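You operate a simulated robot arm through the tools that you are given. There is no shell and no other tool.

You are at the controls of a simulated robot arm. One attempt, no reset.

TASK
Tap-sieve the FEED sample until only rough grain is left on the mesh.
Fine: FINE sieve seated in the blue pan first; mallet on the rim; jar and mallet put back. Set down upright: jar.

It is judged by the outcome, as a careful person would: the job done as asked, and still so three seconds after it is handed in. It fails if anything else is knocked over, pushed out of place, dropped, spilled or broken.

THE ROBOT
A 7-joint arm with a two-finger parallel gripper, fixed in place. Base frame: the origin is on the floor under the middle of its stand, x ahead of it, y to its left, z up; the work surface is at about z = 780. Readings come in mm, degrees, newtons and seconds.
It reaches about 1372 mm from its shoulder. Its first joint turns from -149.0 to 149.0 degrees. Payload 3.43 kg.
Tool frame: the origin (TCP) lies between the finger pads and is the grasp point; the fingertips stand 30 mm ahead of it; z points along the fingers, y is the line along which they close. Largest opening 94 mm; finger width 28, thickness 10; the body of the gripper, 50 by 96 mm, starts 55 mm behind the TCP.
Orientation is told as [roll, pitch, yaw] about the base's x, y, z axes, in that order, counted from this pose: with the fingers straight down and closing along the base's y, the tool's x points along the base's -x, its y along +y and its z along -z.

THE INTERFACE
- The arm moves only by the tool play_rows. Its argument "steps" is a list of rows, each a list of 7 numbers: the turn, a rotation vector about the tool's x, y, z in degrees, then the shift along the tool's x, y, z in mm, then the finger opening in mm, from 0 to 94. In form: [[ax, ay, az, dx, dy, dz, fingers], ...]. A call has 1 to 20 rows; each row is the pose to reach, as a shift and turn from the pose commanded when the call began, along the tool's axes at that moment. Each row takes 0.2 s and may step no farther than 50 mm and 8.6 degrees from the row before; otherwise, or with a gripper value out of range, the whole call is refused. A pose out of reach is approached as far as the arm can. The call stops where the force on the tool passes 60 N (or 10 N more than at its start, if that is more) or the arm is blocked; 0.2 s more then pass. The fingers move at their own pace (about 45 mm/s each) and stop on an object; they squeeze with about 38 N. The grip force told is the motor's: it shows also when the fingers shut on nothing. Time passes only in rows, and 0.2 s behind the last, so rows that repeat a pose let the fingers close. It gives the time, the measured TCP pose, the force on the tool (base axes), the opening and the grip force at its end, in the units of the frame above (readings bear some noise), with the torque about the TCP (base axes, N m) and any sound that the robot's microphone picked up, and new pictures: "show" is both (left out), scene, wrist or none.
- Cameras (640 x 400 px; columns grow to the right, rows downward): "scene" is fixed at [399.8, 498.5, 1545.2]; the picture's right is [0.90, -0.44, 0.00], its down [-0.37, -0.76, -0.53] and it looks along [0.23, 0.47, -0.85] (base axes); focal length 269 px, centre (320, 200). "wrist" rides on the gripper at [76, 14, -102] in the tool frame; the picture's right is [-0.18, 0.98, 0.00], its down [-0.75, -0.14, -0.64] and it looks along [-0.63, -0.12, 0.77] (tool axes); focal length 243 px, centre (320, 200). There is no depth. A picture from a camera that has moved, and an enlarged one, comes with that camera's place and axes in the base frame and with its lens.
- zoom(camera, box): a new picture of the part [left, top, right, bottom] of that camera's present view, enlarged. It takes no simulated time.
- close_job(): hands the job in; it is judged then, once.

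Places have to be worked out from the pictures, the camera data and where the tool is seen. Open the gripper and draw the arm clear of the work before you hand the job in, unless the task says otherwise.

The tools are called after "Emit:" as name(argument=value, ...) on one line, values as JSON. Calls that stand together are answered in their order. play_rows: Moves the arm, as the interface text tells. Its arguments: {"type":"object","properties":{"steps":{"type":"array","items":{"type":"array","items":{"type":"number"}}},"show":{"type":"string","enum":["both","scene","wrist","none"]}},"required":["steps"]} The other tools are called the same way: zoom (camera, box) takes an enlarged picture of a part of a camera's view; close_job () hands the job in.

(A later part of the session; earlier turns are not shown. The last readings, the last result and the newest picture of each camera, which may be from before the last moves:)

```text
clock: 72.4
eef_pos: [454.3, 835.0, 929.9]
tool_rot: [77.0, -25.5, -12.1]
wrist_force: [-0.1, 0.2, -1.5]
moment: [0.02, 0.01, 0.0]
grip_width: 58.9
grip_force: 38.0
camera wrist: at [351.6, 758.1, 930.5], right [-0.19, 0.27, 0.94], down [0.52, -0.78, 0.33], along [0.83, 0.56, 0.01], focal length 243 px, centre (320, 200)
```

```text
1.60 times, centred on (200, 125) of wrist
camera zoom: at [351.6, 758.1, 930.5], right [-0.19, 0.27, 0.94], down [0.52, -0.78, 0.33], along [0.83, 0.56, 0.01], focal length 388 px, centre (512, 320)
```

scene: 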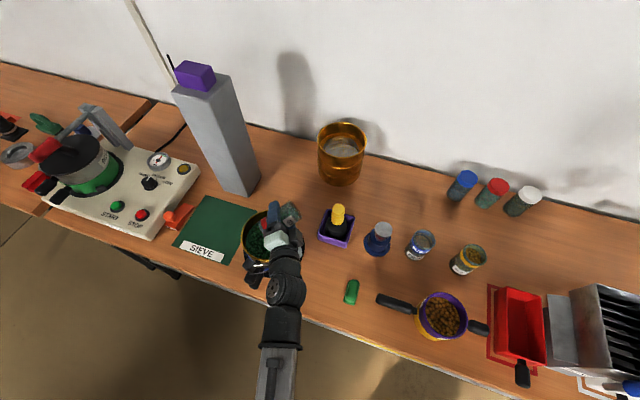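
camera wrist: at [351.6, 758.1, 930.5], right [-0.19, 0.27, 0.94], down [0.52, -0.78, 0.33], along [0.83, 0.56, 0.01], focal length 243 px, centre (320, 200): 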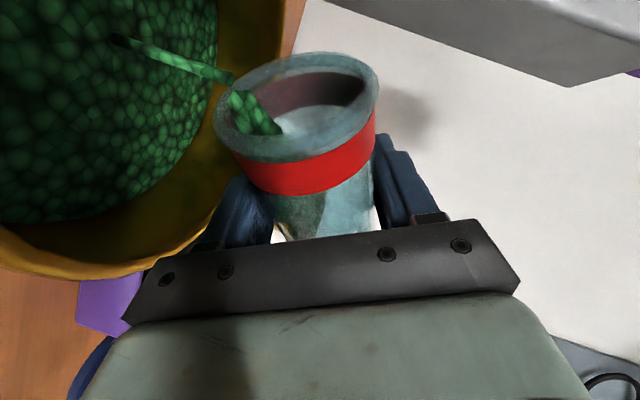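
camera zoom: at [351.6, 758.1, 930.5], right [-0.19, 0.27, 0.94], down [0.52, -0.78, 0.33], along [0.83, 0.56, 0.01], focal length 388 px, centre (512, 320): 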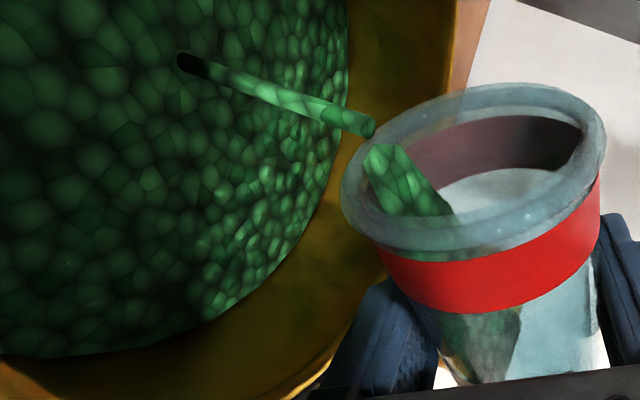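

The jar is emptying steadily. I roll further to ~134° with a small 10 mm rise for clearance and wait for the flow to finish.

Emit:
play_rows(steps=[[0, 0, -3, -0.7, 1.5, -0.3, 40], [0, 0, -6, -1.4, 3, -0.7, 40], [0, 0, -9, -2.1, 4.5, -1, 40], [0, 0, -12, -2.9, 6, -1.3, 40], [0, 0, -15, -3.6, 7.4, -1.7, 40], [0, 0, -18, -4.3, 8.8, -2, 40], [0, 0, -18, -4.3, 8.8, -2, 40], [0, 0, -18, -4.3, 8.8, -2, 40], [0, 0, -18, -4.3, 8.8, -2, 40], [0, 0, -18, -4.3, 8.8, -2, 40]])

Emit:
zoom(camera="scene", box=[220, 180, 350, 290])

```text
clock: 74.6
eef_pos: [454.1, 833.2, 940.8]
tool_rot: [73.7, -42.8, -6.6]
wrist_force: [-0.1, 0.6, -1.7]
moment: [0.01, 0.01, 0.02]
grip_width: 58.4
grip_force: 37.9
camera wrist: at [359.4, 750.5, 919.3], right [-0.47, 0.33, 0.82], down [0.44, -0.71, 0.55], along [0.76, 0.62, 0.19], focal length 243 px, centre (320, 200)
```

scene: 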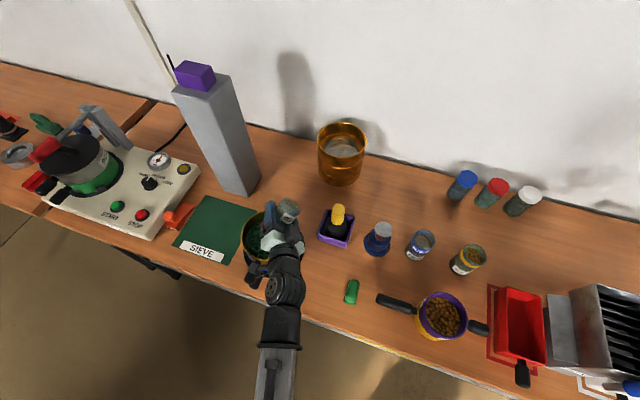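
wrist: 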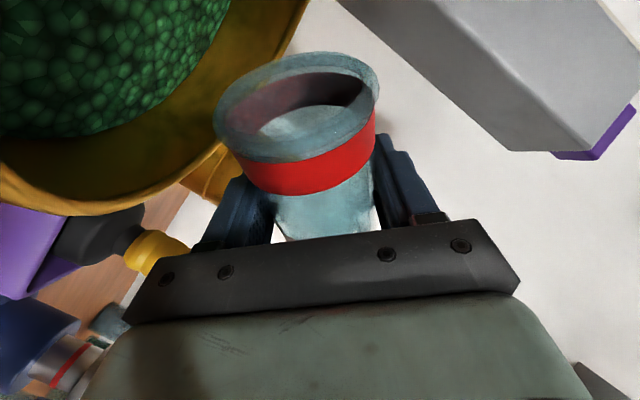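

```text
3.64 times, centred on (285, 235) of scene
camera zoom: at [399.8, 498.5, 1545.2], right [0.9, -0.44, 0.0], down [-0.37, -0.76, -0.53], along [0.23, 0.47, -0.85], focal length 977 px, centre (447, 73)
```

zoom: 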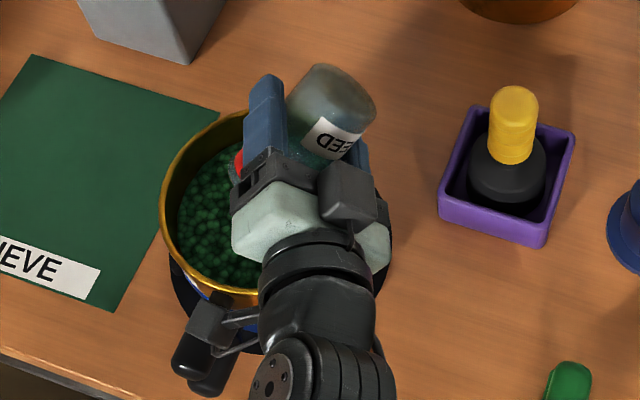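

The stream has stopped and the jar looks empty; I verify with a zoom into the mouth before turning it back.

Emit:
zoom(camera="wrist", box=[190, 30, 410, 200])

```text
2.35 times, centred on (300, 115) of wrist
camera zoom: at [359.4, 750.5, 919.3], right [-0.47, 0.33, 0.82], down [0.44, -0.71, 0.55], along [0.76, 0.62, 0.19], focal length 571 px, centre (367, 400)
```

zoom: 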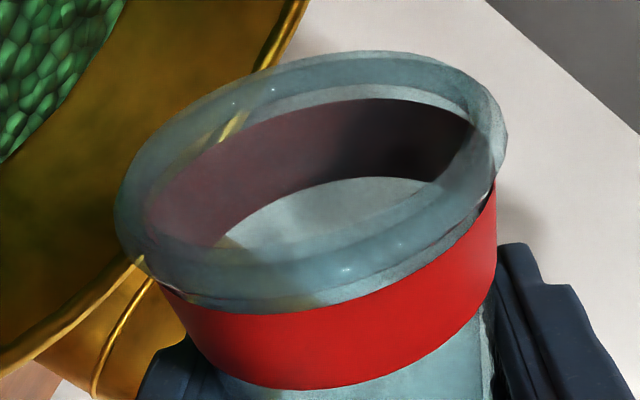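

Empty. I roll the jar back upright in place.

Emit:
play_rows(steps=[[0, 0, 7.9, 0, 0, 0, 40], [0, 0, 15.8, 0, 0, 0, 40], [0, 0, 23.7, 0, 0, 0, 40], [0, 0, 31.6, 0, 0, 0, 40], [0, 0, 39.5, 0, 0, 0, 40], [0, 0, 47.4, 0, 0, 0, 40], [0, 0, 55.3, 0, 0, 0, 40], [0, 0, 63.2, 0, 0, 0, 40], [0, 0, 71.1, 0, 0, 0, 40], [0, 0, 79, 0, 0, 0, 40], [0, 0, 86.9, 0, 0, 0, 40], [0, 0, 94.8, 0, 0, 0, 40], [0, 0, 102.7, 0, 0, 0, 40], [0, 0, 110.6, 0, 0, 0, 40], [0, 0, 118.5, 0, 0, 0, 40], [0, 0, 126.4, 0, 0, 0, 40], [0, 0, 134, 0, 0, 0, 40], [0, 0, 134, 0, 0, 0, 40]])

Emit:
zoom(camera="scene", box=[220, 180, 350, 290])

```text
clock: 78.4
eef_pos: [454.2, 835.0, 939.5]
tool_rot: [-0.4, 78.1, -108.3]
wrist_force: [-0.4, 0.1, -2.5]
moment: [-0.01, 0.01, -0.02]
grip_width: 58.7
grip_force: 38.2
camera wrist: at [442.1, 749.8, 1035.0], right [0.92, -0.34, -0.18], down [-0.38, -0.7, -0.61], along [0.08, 0.63, -0.77], focal length 243 px, centre (320, 200)
```

scene: 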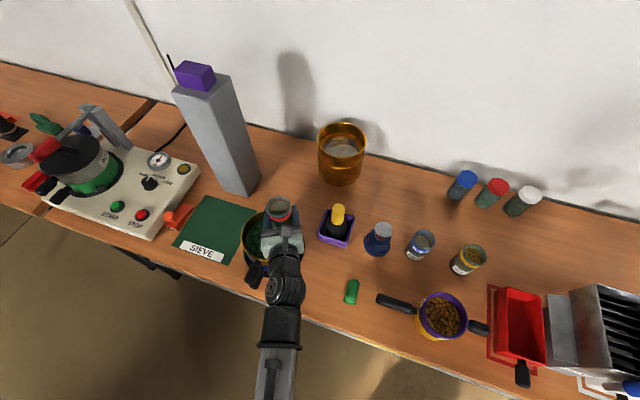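
wrist: 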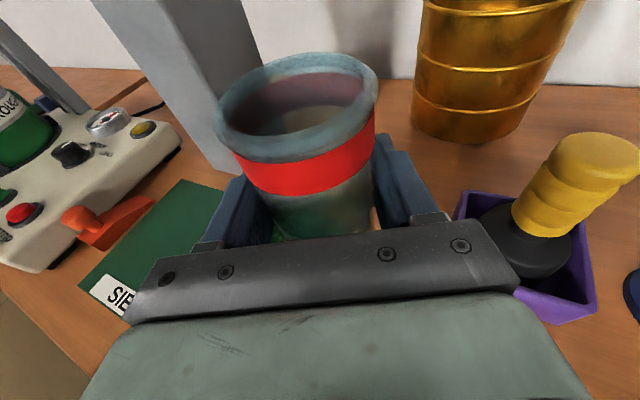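

```text
3.64 times, centred on (285, 235) of scene
camera zoom: at [399.8, 498.5, 1545.2], right [0.9, -0.44, 0.0], down [-0.37, -0.76, -0.53], along [0.23, 0.47, -0.85], focal length 977 px, centre (447, 73)
```

zoom: 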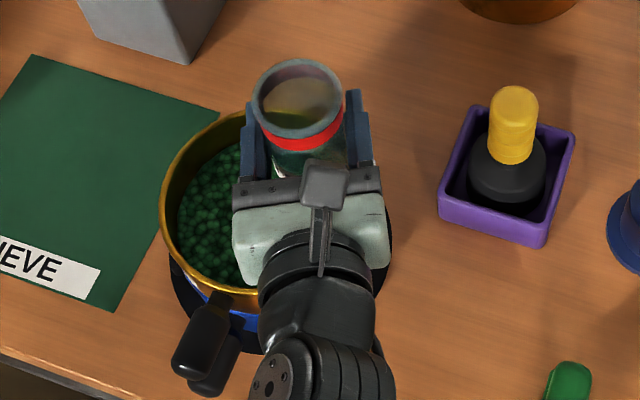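

The jar is upright and empty, and the sieve holds the grain. I carry it back along the reverse path to above its original spot.

Emit:
play_rows(steps=[[-0.4, 0, 0.1, -2, 6, -10, 40], [-1, 0, 0.2, -6, 17, -30, 40], [-1.7, 0, 0.3, -12, 28.5, -54, 40], [-2.4, 0, 0.5, -18, 38, -76, 40], [-3.1, 0, 0.6, -24, 48, -97, 40], [-3.9, 0, 0.8, -30, 58, -117, 40], [-4.5, 0, 0.9, -35, 66, -132, 40], [-4.9, 0, 1, -37.4, 69.9, -139.3, 40], [-4.9, 0, 1, -37.4, 69.9, -139.3, 40]], show="wrist")

```text
clock: 80.4
eef_pos: [474.6, 676.5, 932.7]
tool_rot: [0.2, 78.1, -112.6]
wrist_force: [-0.6, 0.0, -1.3]
moment: [0.0, -0.01, -0.03]
grip_width: 58.6
grip_force: 38.6
camera wrist: at [456.1, 593.2, 1027.8], right [0.89, -0.42, -0.18], down [-0.43, -0.67, -0.61], along [0.13, 0.62, -0.78], focal length 243 px, centre (320, 200)
```

wrist: 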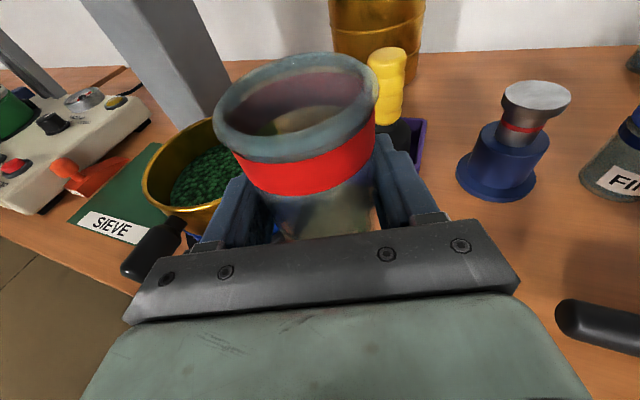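

Back above the original spot (view matches the one before). I lower it, slowing near the table.

Emit:
play_rows(steps=[[0, 0, 0, -15, 0, 3.1, 40], [0, 0, 0, -38, 0, 7.9, 40], [0, 0, 0, -62, 0, 12.9, 40], [0, 0, 0, -82, 0, 17.1, 40], [0, 0, 0, -95, 0, 19.8, 40], [0, 0, 0, -101, 0, 21, 40], [0, 0, 0, -104, 0, 21.7, 40], [0, 0, 0, -104, 0, 21.7, 40]], show="wrist")

Emit:
zoom(camera="scene", box=[270, 240, 380, 330])

```text
clock: 82.2
eef_pos: [476.6, 675.8, 825.7]
tool_rot: [0.2, 78.2, -112.6]
wrist_force: [0.0, 0.1, -0.8]
moment: [-0.01, -0.04, -0.02]
grip_width: 58.6
grip_force: 37.8
camera wrist: at [457.3, 592.8, 920.8], right [0.89, -0.42, -0.18], down [-0.43, -0.67, -0.61], along [0.13, 0.62, -0.78], focal length 243 px, centre (320, 200)
```

wrist: 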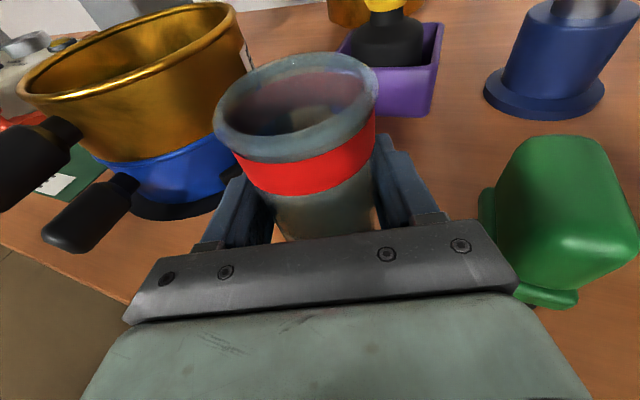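

```text
4.44 times, centred on (325, 285) of scene
camera zoom: at [399.8, 498.5, 1545.2], right [0.9, -0.44, 0.0], down [-0.37, -0.76, -0.53], along [0.23, 0.47, -0.85], focal length 1194 px, centre (298, -178)
```

zoom: 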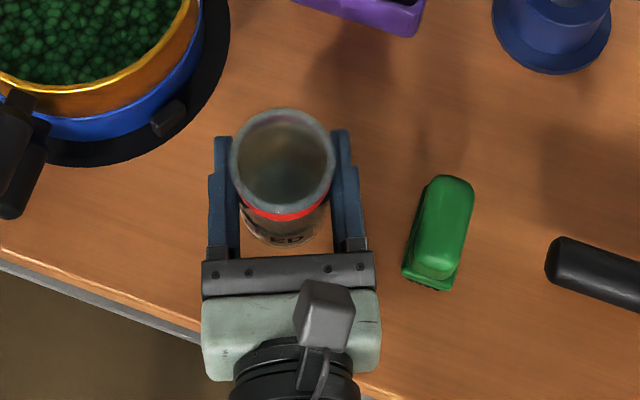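

The jar is at its original place, ~3 mm above the surface. I lower the last millimetres until touch.

Emit:
play_rows(steps=[[0, 0, 0, -1, 0, 0.2, 40], [0, 0, 0, -2, 0, 0.4, 40], [0, 0, 0, -3, 0, 0.6, 40], [0, 0, 0, -3, 0, 0.6, 40]], show="none")

```text
clock: 83.2
eef_pos: [475.6, 676.0, 825.3]
tool_rot: [-0.1, 78.1, -112.9]
wrist_force: [-1.9, 3.2, 22.5]
moment: [0.02, 0.28, -0.27]
grip_width: 58.7
grip_force: 37.9
```

Firm touch (over-pressed by ~2 mm); I ease up to unload, then open the fingers slowly.

Emit:
play_rows(steps=[[0, 0, 0, 1, 0, -0.2, 40], [0, 0, 0, 1.8, 0, -0.4, 40], [0, 0, 0, 1.8, 0, -0.4, 40]], show="none")

```text
clock: 84.0
eef_pos: [476.7, 676.0, 823.9]
tool_rot: [0.5, 78.0, -112.3]
wrist_force: [0.1, 0.1, -0.5]
moment: [0.02, 0.0, 0.0]
grip_width: 59.0
grip_force: 37.7
```

Nearly unloaded; I lower 0.7 mm so it stands on the table and open gradually.

Emit:
play_rows(steps=[[0, 0, 0, -0.7, 0, 0.15, 40], [0, 0, 0, -0.7, 0, 0.15, 58], [0, 0, 0, -0.7, 0, 0.15, 61], [0, 0, 0, -0.7, 0, 0.15, 64], [0, 0, 0, -0.7, 0, 0.15, 68], [0, 0, 0, -0.7, 0, 0.15, 74], [0, 0, 0, -0.7, 0, 0.15, 80], [0, 0, 0, -0.7, 0, 0.15, 80]])

Emit:
zoom(camera="scene", box=[270, 240, 380, 330])

```text
clock: 85.8
eef_pos: [476.8, 676.0, 824.8]
tool_rot: [0.2, 78.1, -112.6]
wrist_force: [-0.1, -0.1, -0.2]
moment: [0.03, -0.01, -0.03]
grip_width: 80.1
grip_force: 0.0
camera wrist: at [457.5, 592.7, 919.3], right [0.89, -0.42, -0.18], down [-0.43, -0.67, -0.61], along [0.13, 0.62, -0.78], focal length 243 px, centre (320, 200)
```

scene: 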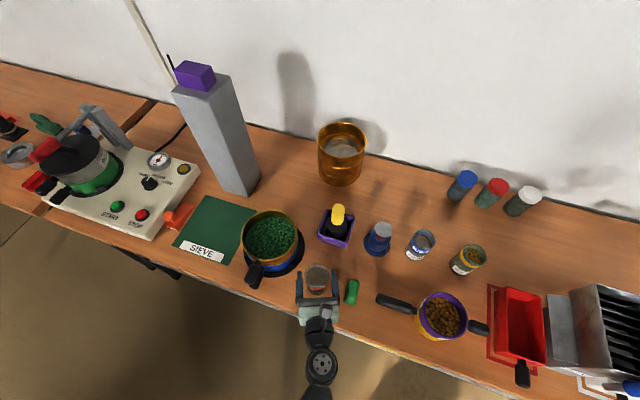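
wrist: 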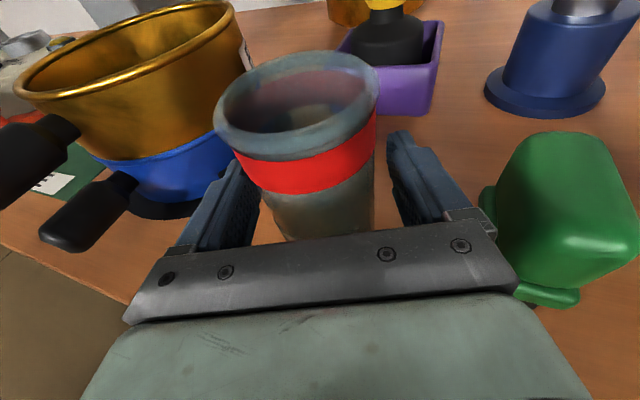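

```text
4.44 times, centred on (325, 285) of scene
camera zoom: at [399.8, 498.5, 1545.2], right [0.9, -0.44, 0.0], down [-0.37, -0.76, -0.53], along [0.23, 0.47, -0.85], focal length 1194 px, centre (298, -178)
```

zoom: 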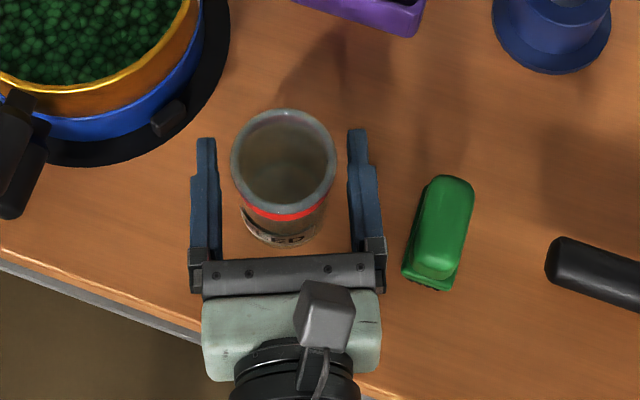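

The FEED jar stands upright at its original place. I back the gripper straight out and then rise clear.

Emit:
play_rows(steps=[[0, 0, 0, -5.4, 1, -26, 80], [0, 0, 0, -10.8, 2, -52, 80], [0, 0, 0, -16.2, 2.8, -78, 80], [0, 0, 0, -21.4, 2.8, -103, 80], [0, 0, 0, 20, 2.8, -112, 70], [0, 0, 0, 65, 2.8, -121, 60], [0, 0, 0, 110, 2.8, -130, 60], [0, 0, 0, 145, 2.8, -138, 60]])

Emit:
zoom(camera="scene", box=[220, 190, 400, 320])

```text
clock: 87.6
eef_pos: [436.9, 580.3, 994.9]
tool_rot: [0.2, 78.2, -112.6]
wrist_force: [-0.1, -0.1, -0.7]
moment: [-0.03, 0.0, 0.0]
grip_width: 59.9
grip_force: 0.0
out of reach, approached as far as the arm can: row 7
camera wrist: at [417.5, 497.3, 1089.4], right [0.89, -0.42, -0.18], down [-0.43, -0.67, -0.61], along [0.13, 0.62, -0.78], focal length 243 px, centre (320, 200)
```

scene: 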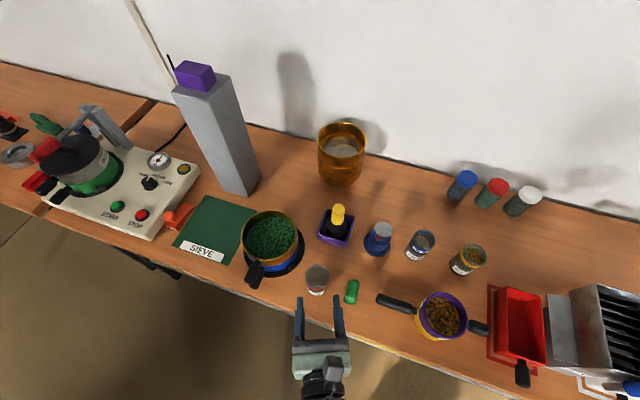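
wrist: 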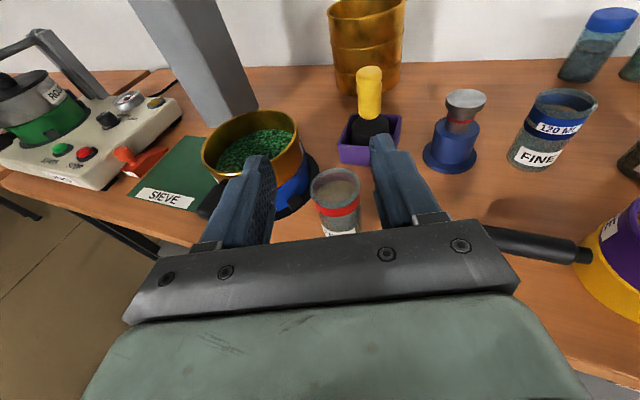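

```text
3.08 times, centred on (310, 255) of scene
camera zoom: at [399.8, 498.5, 1545.2], right [0.9, -0.44, 0.0], down [-0.37, -0.76, -0.53], along [0.23, 0.47, -0.85], focal length 826 px, centre (351, 31)
```

zoom: 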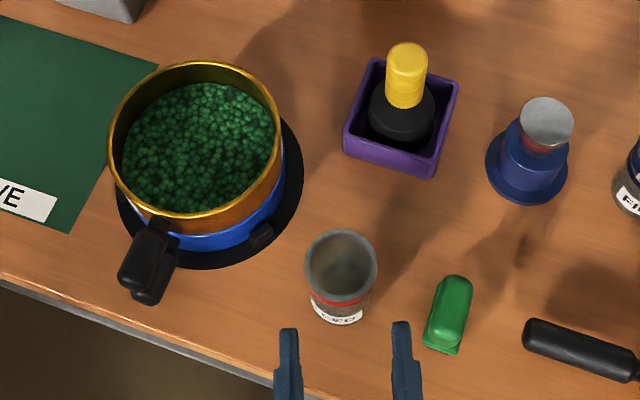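

Jar is standing upright in place and the sieve holds all the grain. Next, the mallet: I zoom to locate its handle precisely from both cameras.

Emit:
zoom(camera="wrist", box=[320, 55, 420, 175])

Emit:
zoom(camera="scene", box=[305, 190, 375, 260])

```text
3.33 times, centred on (370, 115) of wrist
camera zoom: at [417.5, 497.3, 1089.4], right [0.89, -0.42, -0.18], down [-0.43, -0.67, -0.61], along [0.13, 0.62, -0.78], focal length 809 px, centre (153, 483)
```

zoom: 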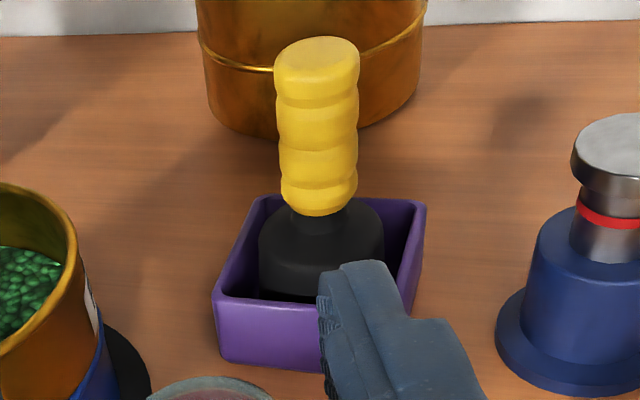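

```text
5.71 times, centred on (340, 225) of scene
camera zoom: at [399.8, 498.5, 1545.2], right [0.9, -0.44, 0.0], down [-0.37, -0.76, -0.53], along [0.23, 0.47, -0.85], focal length 1535 px, centre (206, 57)
```

zoom: 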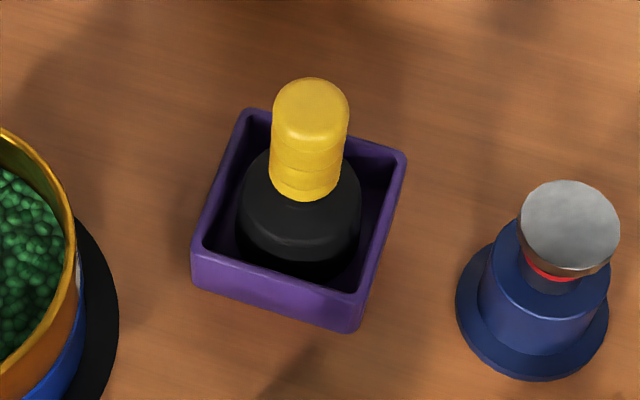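

The mallet handle (≈36 mm thick, yellow part z≈860–922) stands at about (601, 798). I move above it at z≈985 with the fingers open.

Emit:
play_rows(steps=[[0, 0, 0, 6, 9.5, 37, 64], [0, 0, 0, 12.5, 19, 74, 66], [0, 0, 0, 19, 29, 111, 66], [0, 0, 0, 25, 38.5, 148, 66], [0, 0, 0, 31.5, 48, 185, 66], [0, 0, 0, 38, 58, 222, 66], [0, 0, 0, 44, 67.6, 260.3, 66], [0, 0, 0, 44, 67.6, 260.3, 66]])

Emit:
zoom(camera="scene", box=[290, 170, 390, 270])

```text
clock: 89.4
eef_pos: [602.0, 795.4, 984.5]
tool_rot: [0.1, 78.1, -112.6]
wrist_force: [-0.7, 0.1, 0.3]
moment: [-0.02, 0.01, -0.01]
grip_width: 66.0
grip_force: 0.0
camera wrist: at [582.0, 712.3, 1079.6], right [0.89, -0.42, -0.18], down [-0.43, -0.67, -0.61], along [0.13, 0.62, -0.78], focal length 243 px, centre (320, 200)
```

scene: 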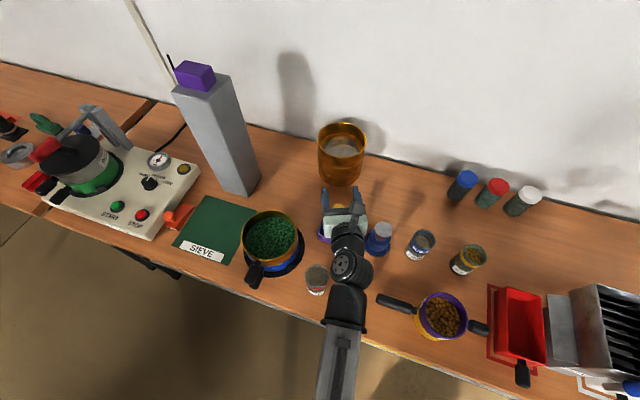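
wrist: 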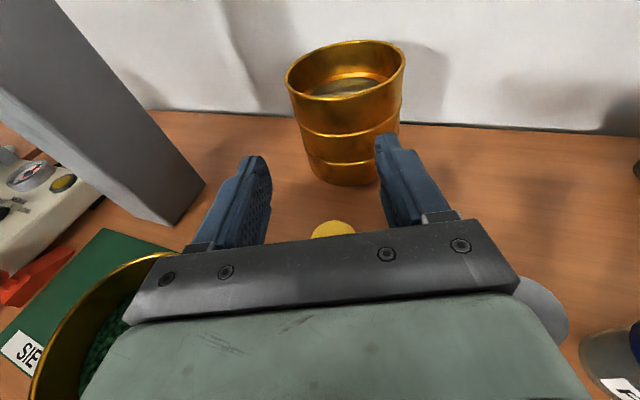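

```text
4.00 times, centred on (340, 220) of scene
camera zoom: at [399.8, 498.5, 1545.2], right [0.9, -0.44, 0.0], down [-0.37, -0.76, -0.53], along [0.23, 0.47, -0.85], focal length 1074 px, centre (240, 120)
```

zoom: 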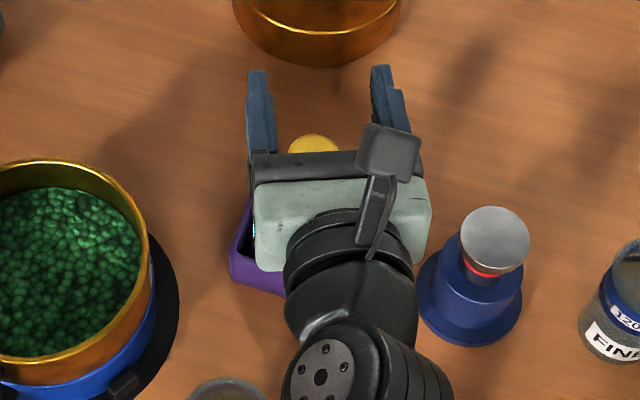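

The yellow handle top shows between the fingers; I zoom to measure its offset from the tool axis.

Emit:
zoom(camera="wrist", box=[280, 190, 400, 260])

```text
5.33 times, centred on (340, 225) of wrist
camera zoom: at [582.0, 712.3, 1079.6], right [0.89, -0.42, -0.18], down [-0.43, -0.67, -0.61], along [0.13, 0.62, -0.78], focal length 1294 px, centre (213, 67)
```

zoom: 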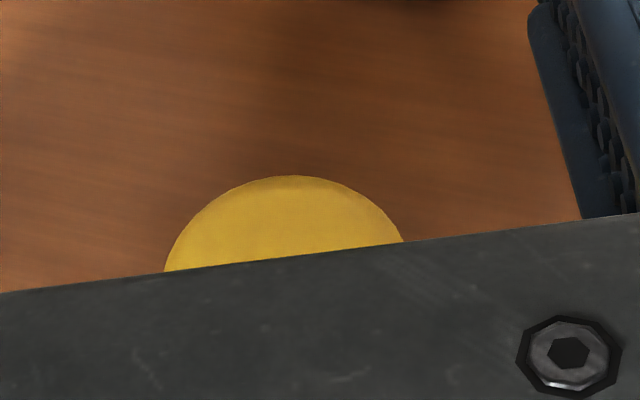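

The handle is laterally centred and ~3 mm further forward. I descend to z≈893 so the pads straddle the yellow grip.

Emit:
play_rows(steps=[[0, 0, 0, -22, 0, 6, 66], [0, 0, 0, -45, 0, 11.5, 66], [0, 0, 0, -68, 0, 17, 66], [0, 0, 0, -89, 0, 21.6, 66], [0, 0, 0, -89, 0, 21.6, 66]])

Emit:
zoom(camera="scene", box=[290, 170, 390, 270])

```text
clock: 90.6
eef_pos: [604.6, 797.8, 893.1]
tool_rot: [0.2, 78.2, -112.6]
wrist_force: [0.0, 0.3, 0.2]
moment: [0.0, 0.04, -0.02]
grip_width: 66.2
grip_force: 0.2
camera wrist: at [584.2, 714.3, 988.4], right [0.89, -0.42, -0.18], down [-0.43, -0.67, -0.61], along [0.13, 0.62, -0.78], focal length 243 px, centre (320, 200)
```

scene: 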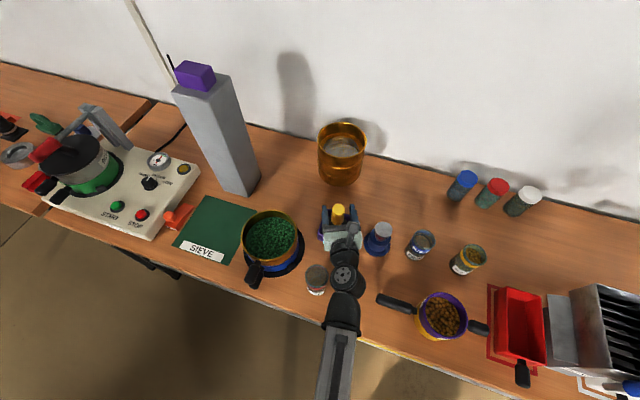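
wrist: 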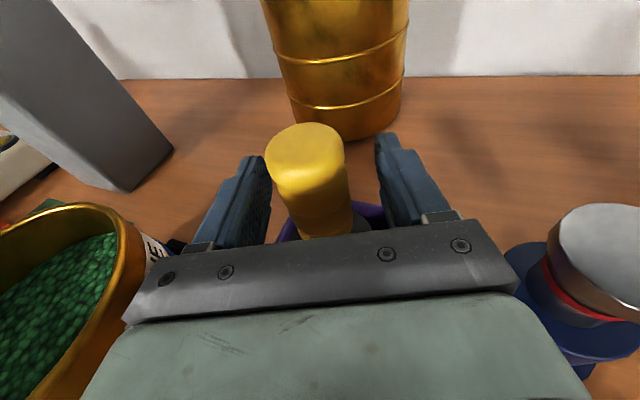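

```text
4.00 times, centred on (340, 220) of scene
camera zoom: at [399.8, 498.5, 1545.2], right [0.9, -0.44, 0.0], down [-0.37, -0.76, -0.53], along [0.23, 0.47, -0.85], focal length 1074 px, centre (240, 120)
```

zoom: 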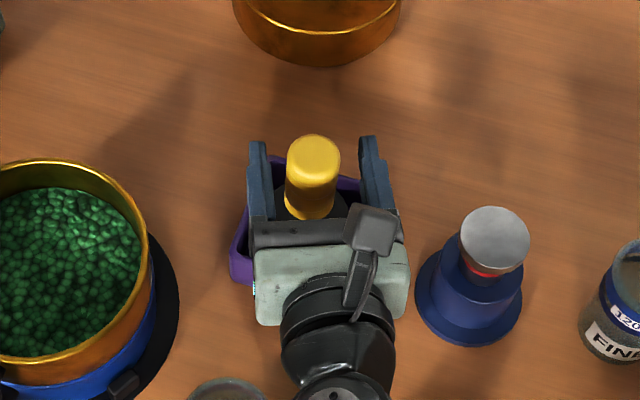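

The handle is centred between the pads. I close on it.

Emit:
play_rows(steps=[[0, 0, 0, 0, 0, 0, 55], [0, 0, 0, 0, 0, 0, 45], [0, 0, 0, 0, 0, 0, 35], [0, 0, 0, 0, 0, 0, 25], [0, 0, 0, 0, 0, 0, 15], [0, 0, 0, 0, 0, 0, 15]], show="wrist")

```text
clock: 92.0
eef_pos: [603.7, 796.5, 894.0]
tool_rot: [0.2, 78.1, -112.6]
wrist_force: [-1.5, 0.8, 0.6]
moment: [0.0, 0.03, 0.0]
grip_width: 40.0
grip_force: 38.3
camera wrist: at [584.2, 714.3, 988.6], right [0.89, -0.42, -0.18], down [-0.43, -0.67, -0.61], along [0.13, 0.62, -0.78], focal length 243 px, centre (320, 200)
```

wrist: 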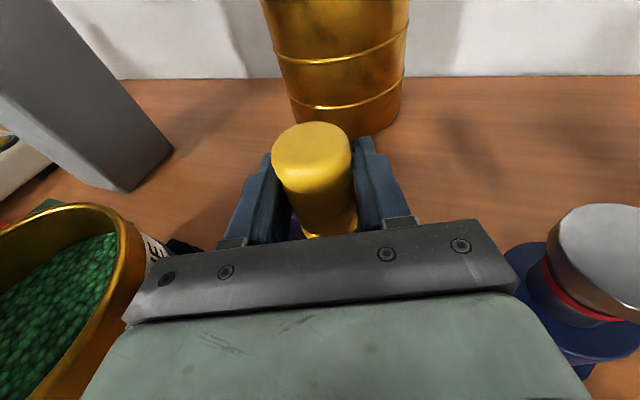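

Gripped at 40 mm. I lift the mallet straight up out of its box.

Emit:
play_rows(steps=[[0, 0, 0, 5, 0, -1, 15], [0, 0, 0, 16, 0, -3.3, 15], [0, 0, 0, 36, 0, -7.5, 15], [0, 0, 0, 60, 0, -12.5, 15], [0, 0, 0, 84, 0, -17.5, 15], [0, 0, 0, 103, 0, -21.5, 15], [0, 0, 0, 115, 0, -24, 15], [0, 0, 0, 115, 0, -24, 15]])

Emit:
zoom(camera="scene", box=[270, 150, 400, 270])

```text
clock: 93.8
eef_pos: [605.1, 799.5, 1010.9]
tool_rot: [0.1, 78.1, -112.6]
wrist_force: [0.3, -0.4, -5.1]
moment: [-0.01, -0.02, -0.03]
grip_width: 39.9
grip_force: 37.9
camera wrist: at [585.4, 714.2, 1104.5], right [0.89, -0.42, -0.18], down [-0.43, -0.67, -0.61], along [0.13, 0.62, -0.78], focal length 243 px, centre (320, 200)
```

scene: 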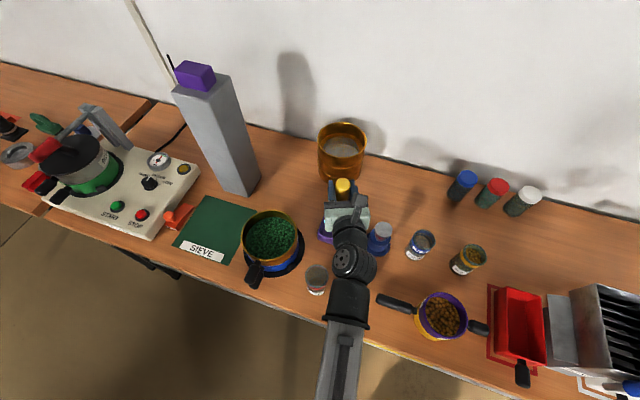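
wrist: 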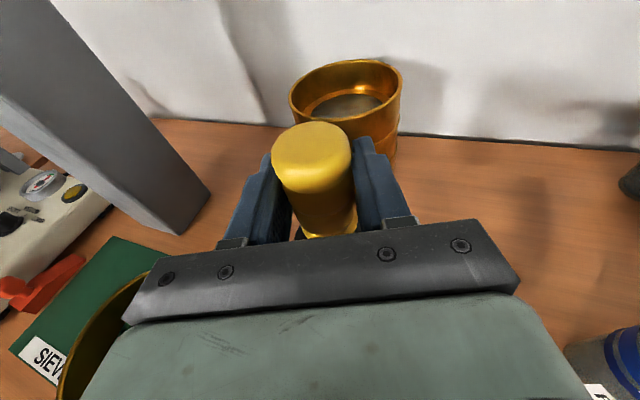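

```text
3.33 times, centred on (335, 210) of scene
camera zoom: at [399.8, 498.5, 1545.2], right [0.9, -0.44, 0.0], down [-0.37, -0.76, -0.53], along [0.23, 0.47, -0.85], focal length 895 px, centre (270, 167)
```

zoom: 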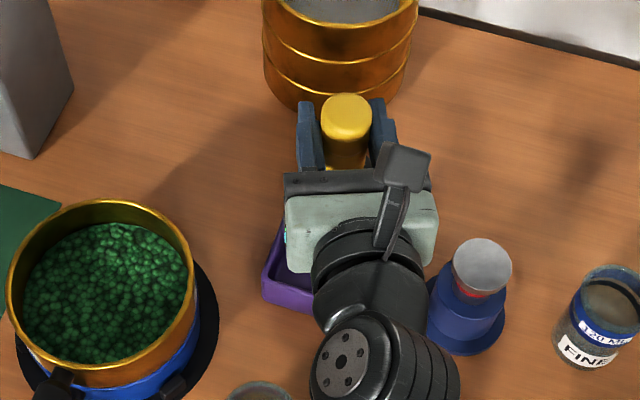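

The mallet (≈0.5 kg) is clear of its box. I carry it over the right-hand rim of the sieve, head about 35 mm above it.

Emit:
play_rows(steps=[[0, 0, 0, -1, -10, -3, 15], [0, 0, 0, -3, -30, -9, 15], [0, 0, 0, -5.5, -53, -17, 15], [0, 0, 0, -7.7, -76, -24, 15], [0, 0, 0, -9.9, -98, -31, 15], [0, 0, 0, -11.3, -111, -35, 15], [0, 0, 0, -11.6, -115.3, -36.1, 15], [0, 0, 0, -11.6, -115.3, -36.1, 15]])

Emit:
zoom(camera="scene", box=[220, 170, 350, 290])

```text
clock: 95.6
eef_pos: [482.8, 807.0, 1006.3]
tool_rot: [0.2, 78.0, -112.5]
wrist_force: [-0.9, 0.0, -3.8]
moment: [0.03, -0.01, -0.01]
grip_width: 39.9
grip_force: 38.3
camera wrist: at [463.5, 723.8, 1100.3], right [0.89, -0.42, -0.18], down [-0.43, -0.67, -0.61], along [0.13, 0.62, -0.78], focal length 243 px, centre (320, 200)
```

scene: 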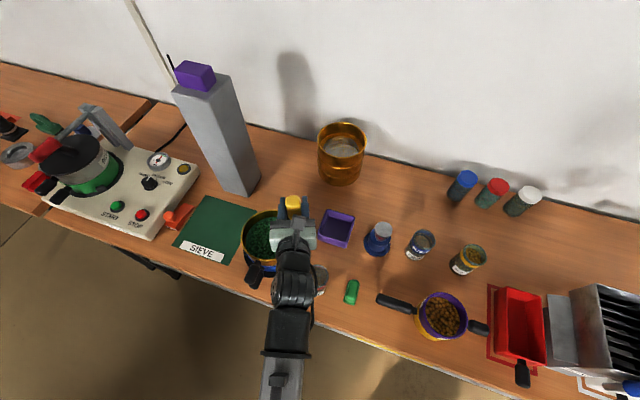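
wrist: 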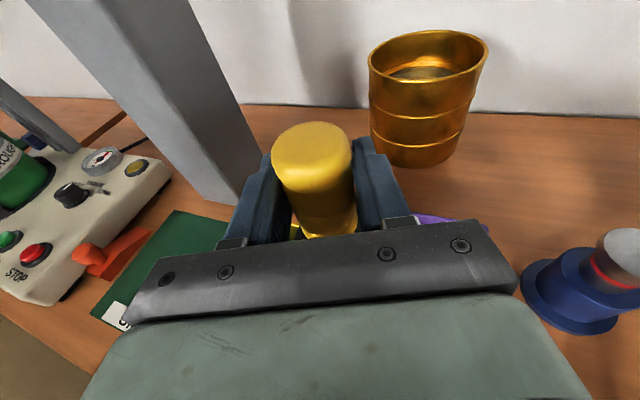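

```text
3.33 times, centred on (285, 230) of scene
camera zoom: at [399.8, 498.5, 1545.2], right [0.9, -0.44, 0.0], down [-0.37, -0.76, -0.53], along [0.23, 0.47, -0.85], focal length 895 px, centre (437, 100)
```

zoom: 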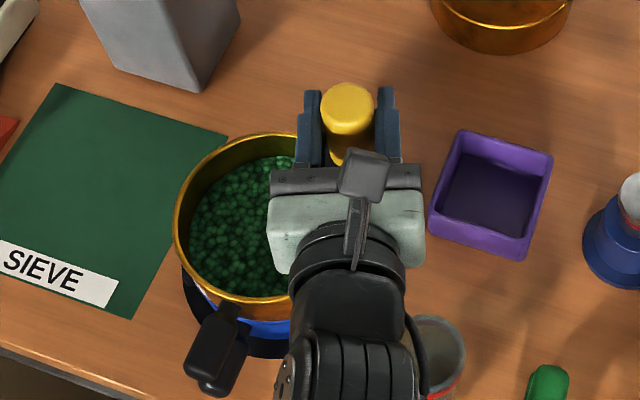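

The head hangs over the right rim. I lower it slowly to find the contact height.

Emit:
play_rows(steps=[[0, 0, 0, -9, 0, 1.9, 15], [0, 0, 0, -18, 0, 3.7, 15], [0, 0, 0, -26, 0, 5.4, 15], [0, 0, 0, -29, 0, 6, 15], [0, 0, 0, -29, 0, 6, 15]])

Emit:
zoom(camera="scene", box=[220, 170, 350, 290])

```text
clock: 96.8
eef_pos: [483.2, 806.8, 977.6]
tool_rot: [0.3, 78.4, -112.6]
wrist_force: [2.2, -1.2, 25.9]
moment: [0.27, -0.07, -0.05]
grip_width: 40.0
grip_force: 37.7
camera wrist: at [463.5, 722.7, 1073.1], right [0.89, -0.42, -0.18], down [-0.43, -0.66, -0.61], along [0.13, 0.62, -0.77], focal length 243 px, centre (320, 200)
```

scene: 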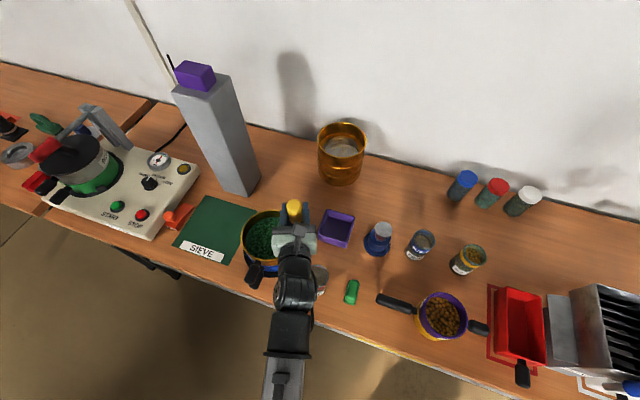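
wrist: 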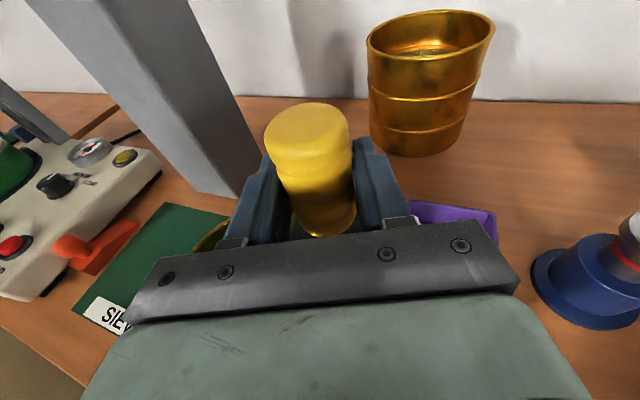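

```text
3.33 times, centred on (285, 230) of scene
camera zoom: at [399.8, 498.5, 1545.2], right [0.9, -0.44, 0.0], down [-0.37, -0.76, -0.53], along [0.23, 0.47, -0.85], focal length 895 px, centre (437, 100)
```

zoom: 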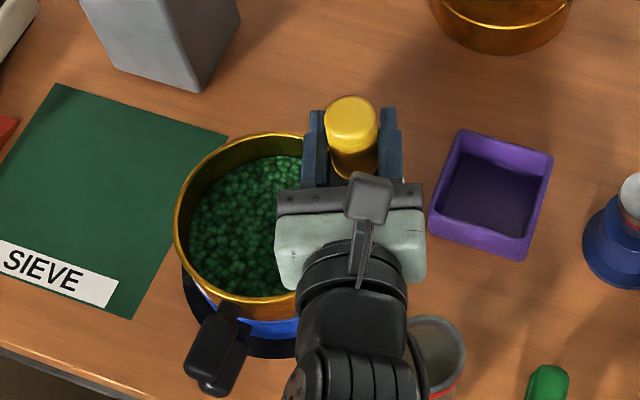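

The head met the rim earlier than expected (≈+30 N now) and the handle slid up a little in the grip. I raise 15 mm and look at how the mallet hangs.

Emit:
play_rows(steps=[[0, 0, 0, 6, 0, -1.2, 15], [0, 0, 0, 15, 0, -3.1, 15], [0, 0, 0, 15, 0, -3.1, 15]])

Emit:
zoom(camera="wrist", box=[230, 80, 430, 250])

Emit:
zoom(camera="scene", box=[220, 180, 340, 290])

```text
clock: 97.6
eef_pos: [482.6, 806.3, 991.7]
tool_rot: [0.2, 77.9, -112.5]
wrist_force: [0.0, 0.1, -4.4]
moment: [-0.02, -0.01, -0.02]
grip_width: 39.5
grip_force: 37.8
camera wrist: at [463.9, 723.6, 1086.6], right [0.89, -0.42, -0.18], down [-0.43, -0.67, -0.6], along [0.13, 0.62, -0.78], focal length 243 px, centre (320, 200)
```

scene: 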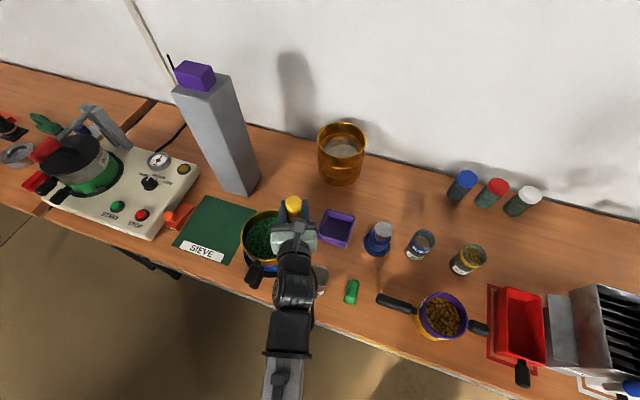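
wrist: 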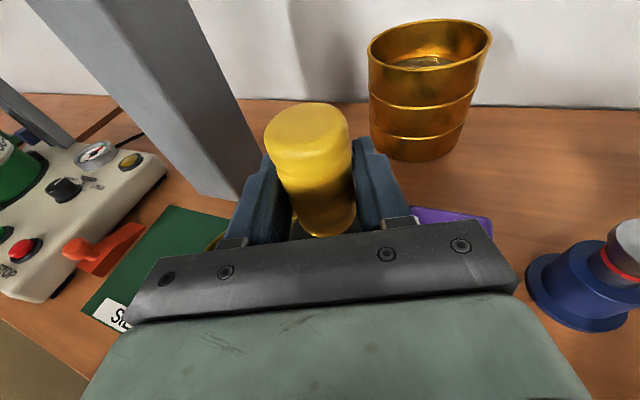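

```text
2.35 times, centred on (330, 165) of wrist
camera zoom: at [463.9, 723.6, 1086.6], right [0.89, -0.42, -0.18], down [-0.43, -0.67, -0.6], along [0.13, 0.62, -0.78], focal length 571 px, centre (296, 282)
```

zoom: 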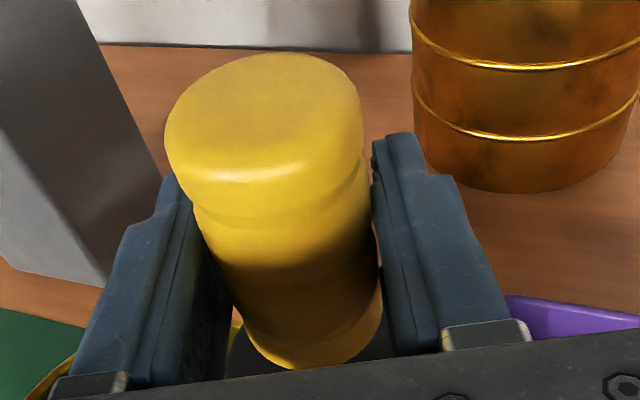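

```text
3.64 times, centred on (280, 235) of scene
camera zoom: at [399.8, 498.5, 1545.2], right [0.9, -0.44, 0.0], down [-0.37, -0.76, -0.53], along [0.23, 0.47, -0.85], focal length 977 px, centre (466, 73)
```

zoom: 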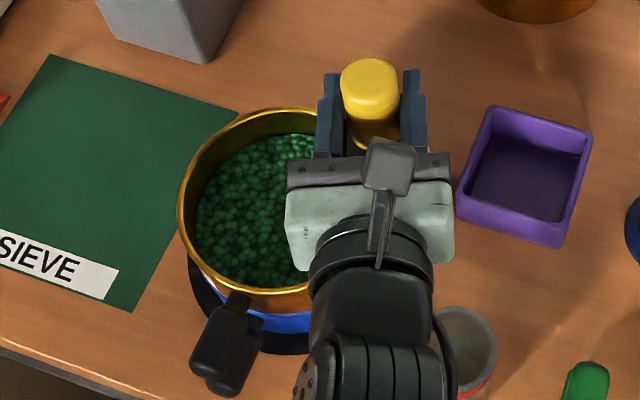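

The handle slid ~8 mm up the grip but is still vertical and firm, so the rim contact should now be near TCP z≈977. I make one gentle test tap from just above, then lift.

Emit:
play_rows(steps=[[0, 0, 0, -8, 0, 1.7, 15], [0, 0, 0, -14.2, 0, 3, 15], [0, 0, 0, -14.2, 0, 3, 15]], show="none")

```text
clock: 98.4
eef_pos: [482.8, 807.4, 978.2]
tool_rot: [0.2, 78.3, -112.7]
wrist_force: [-0.6, 1.3, 7.3]
moment: [0.27, 0.05, 0.0]
grip_width: 39.7
grip_force: 38.5
```

A gentle contact of ~12 N at this height. Now I do a short series of light taps (10 mm stroke) and check the effect.

Emit:
play_rows(steps=[[0, 0, 0, 9.8, 0, -2, 15], [0, 0, 0, 0, 0, 0, 15], [0, 0, 0, 9.8, 0, -2, 15], [0, 0, 0, 0, 0, 0, 15], [0, 0, 0, 9.8, 0, -2, 15], [0, 0, 0, 0, 0, 0, 15], [0, 0, 0, 14, 0, -2.9, 15], [0, 0, 0, 14, 0, -2.9, 15]])

Emit:
zoom(camera="scene", box=[220, 180, 340, 290])

Emit:
zoom(camera="wrist", box=[230, 80, 430, 250])

```text
clock: 100.2
eef_pos: [482.5, 807.5, 992.9]
tool_rot: [0.2, 78.0, -112.5]
wrist_force: [-0.6, 0.2, -4.9]
moment: [0.03, 0.0, 0.01]
grip_width: 39.7
grip_force: 38.1
camera wrist: at [463.0, 723.7, 1087.2], right [0.89, -0.42, -0.18], down [-0.43, -0.67, -0.61], along [0.13, 0.62, -0.78], focal length 243 px, centre (320, 200)
```

scene: 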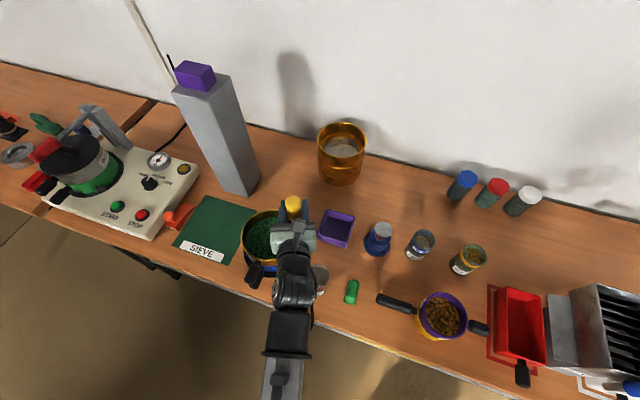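
wrist: 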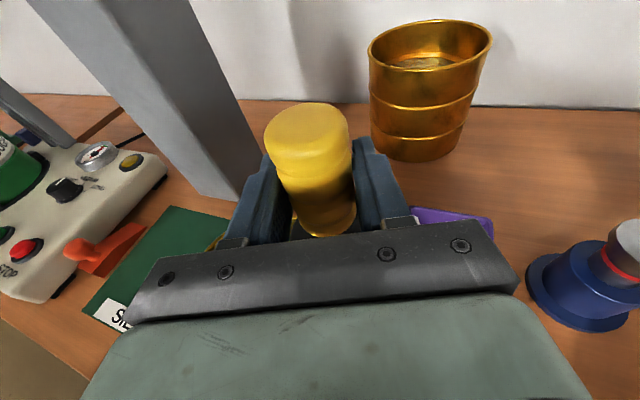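

```text
3.64 times, centred on (280, 235) of scene
camera zoom: at [399.8, 498.5, 1545.2], right [0.9, -0.44, 0.0], down [-0.37, -0.76, -0.53], along [0.23, 0.47, -0.85], focal length 977 px, centre (466, 73)
```

zoom: 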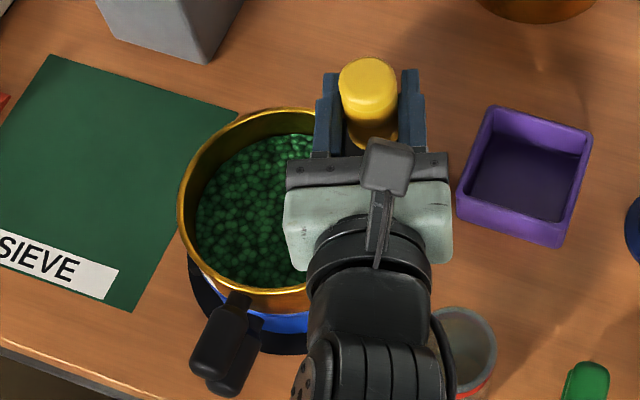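

```text
2.35 times, centred on (330, 165) of wrist
camera zoom: at [463.0, 723.7, 1087.2], right [0.89, -0.42, -0.18], down [-0.43, -0.67, -0.61], along [0.13, 0.62, -0.78], focal length 571 px, centre (296, 282)
```

zoom: 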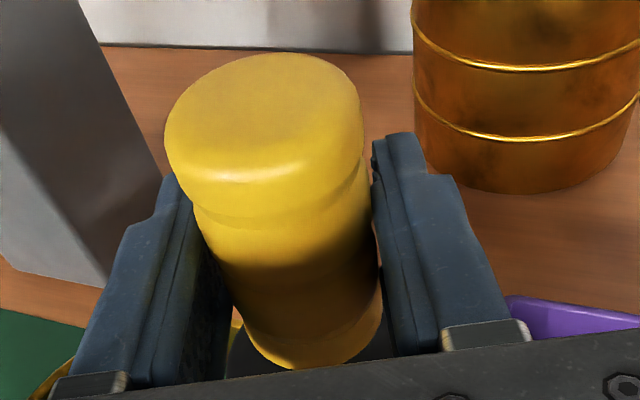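

No slip and nothing displaced, but no sound and no visible change in the grain either, so the taps were too soft. I use a longer, quicker stroke (22 mm in one step) for two taps.

Emit:
play_rows(steps=[[0, 0, 0, 6, 0, -1.2, 15], [0, 0, 0, 6, 0, -1.2, 15], [0, 0, 0, -14.5, 0, 3, 15], [0, 0, 0, 6, 0, -1.2, 15], [0, 0, 0, 6, 0, -1.2, 15], [0, 0, 0, -14.5, 0, 3, 15], [0, 0, 0, 6, 0, -1.2, 15], [0, 0, 0, 6, 0, -1.2, 15]])

Emit:
zoom(camera="scene", box=[220, 180, 340, 290])

Emit:
zoom(camera="wrist", box=[230, 80, 430, 250])

```text
clock: 102.0
eef_pos: [483.0, 806.5, 996.2]
tool_rot: [0.1, 78.1, -112.7]
wrist_force: [0.4, -0.6, -4.8]
moment: [0.0, -0.01, -0.01]
grip_width: 39.9
grip_force: 37.9
camera wrist: at [463.6, 724.2, 1092.4], right [0.89, -0.42, -0.18], down [-0.43, -0.67, -0.61], along [0.13, 0.62, -0.78], focal length 243 px, centre (320, 200)
```

scene: 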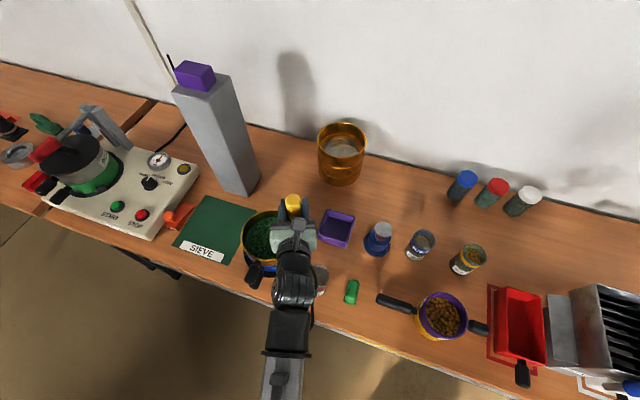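
wrist: 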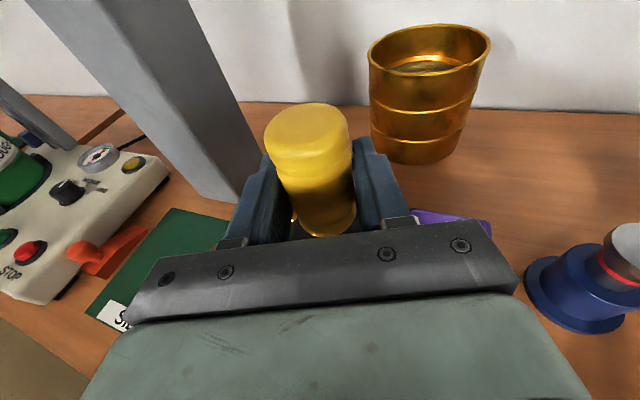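

```text
3.64 times, centred on (280, 235) of scene
camera zoom: at [399.8, 498.5, 1545.2], right [0.9, -0.44, 0.0], down [-0.37, -0.76, -0.53], along [0.23, 0.47, -0.85], focal length 977 px, centre (466, 73)
```

zoom: 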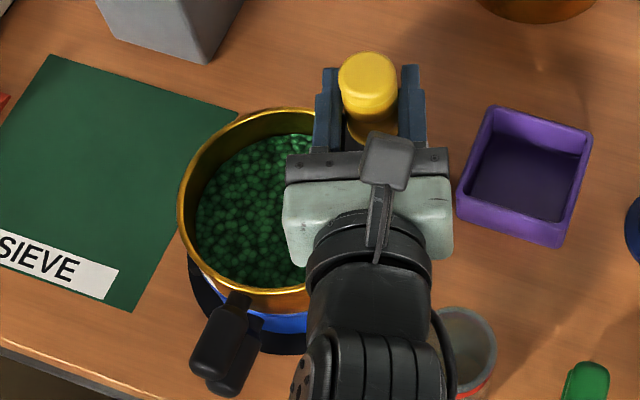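

```text
2.35 times, centred on (330, 165) of wrist
camera zoom: at [463.6, 724.2, 1092.4], right [0.89, -0.42, -0.18], down [-0.43, -0.67, -0.61], along [0.13, 0.62, -0.78], focal length 571 px, centre (296, 282)
```

zoom: 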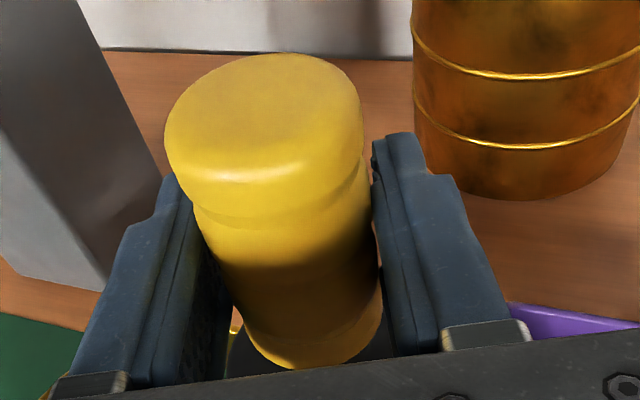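

Still no audible tap — with the quick reversal the head probably barely reached the rim. I drop slightly deeper (about 2 mm past contact) with a brief hold, then lift.

Emit:
play_rows(steps=[[0, 0, 0, -22, 0, 4.6, 15], [0, 0, 0, -22, 0, 4.6, 15], [0, 0, 0, -10, 0, 2.1, 15]], show="none")

```text
clock: 102.8
eef_pos: [483.6, 807.5, 985.8]
tool_rot: [0.1, 78.0, -112.6]
wrist_force: [-0.3, -0.2, -4.6]
moment: [-0.06, -0.01, -0.01]
grip_width: 39.7
grip_force: 38.3
```

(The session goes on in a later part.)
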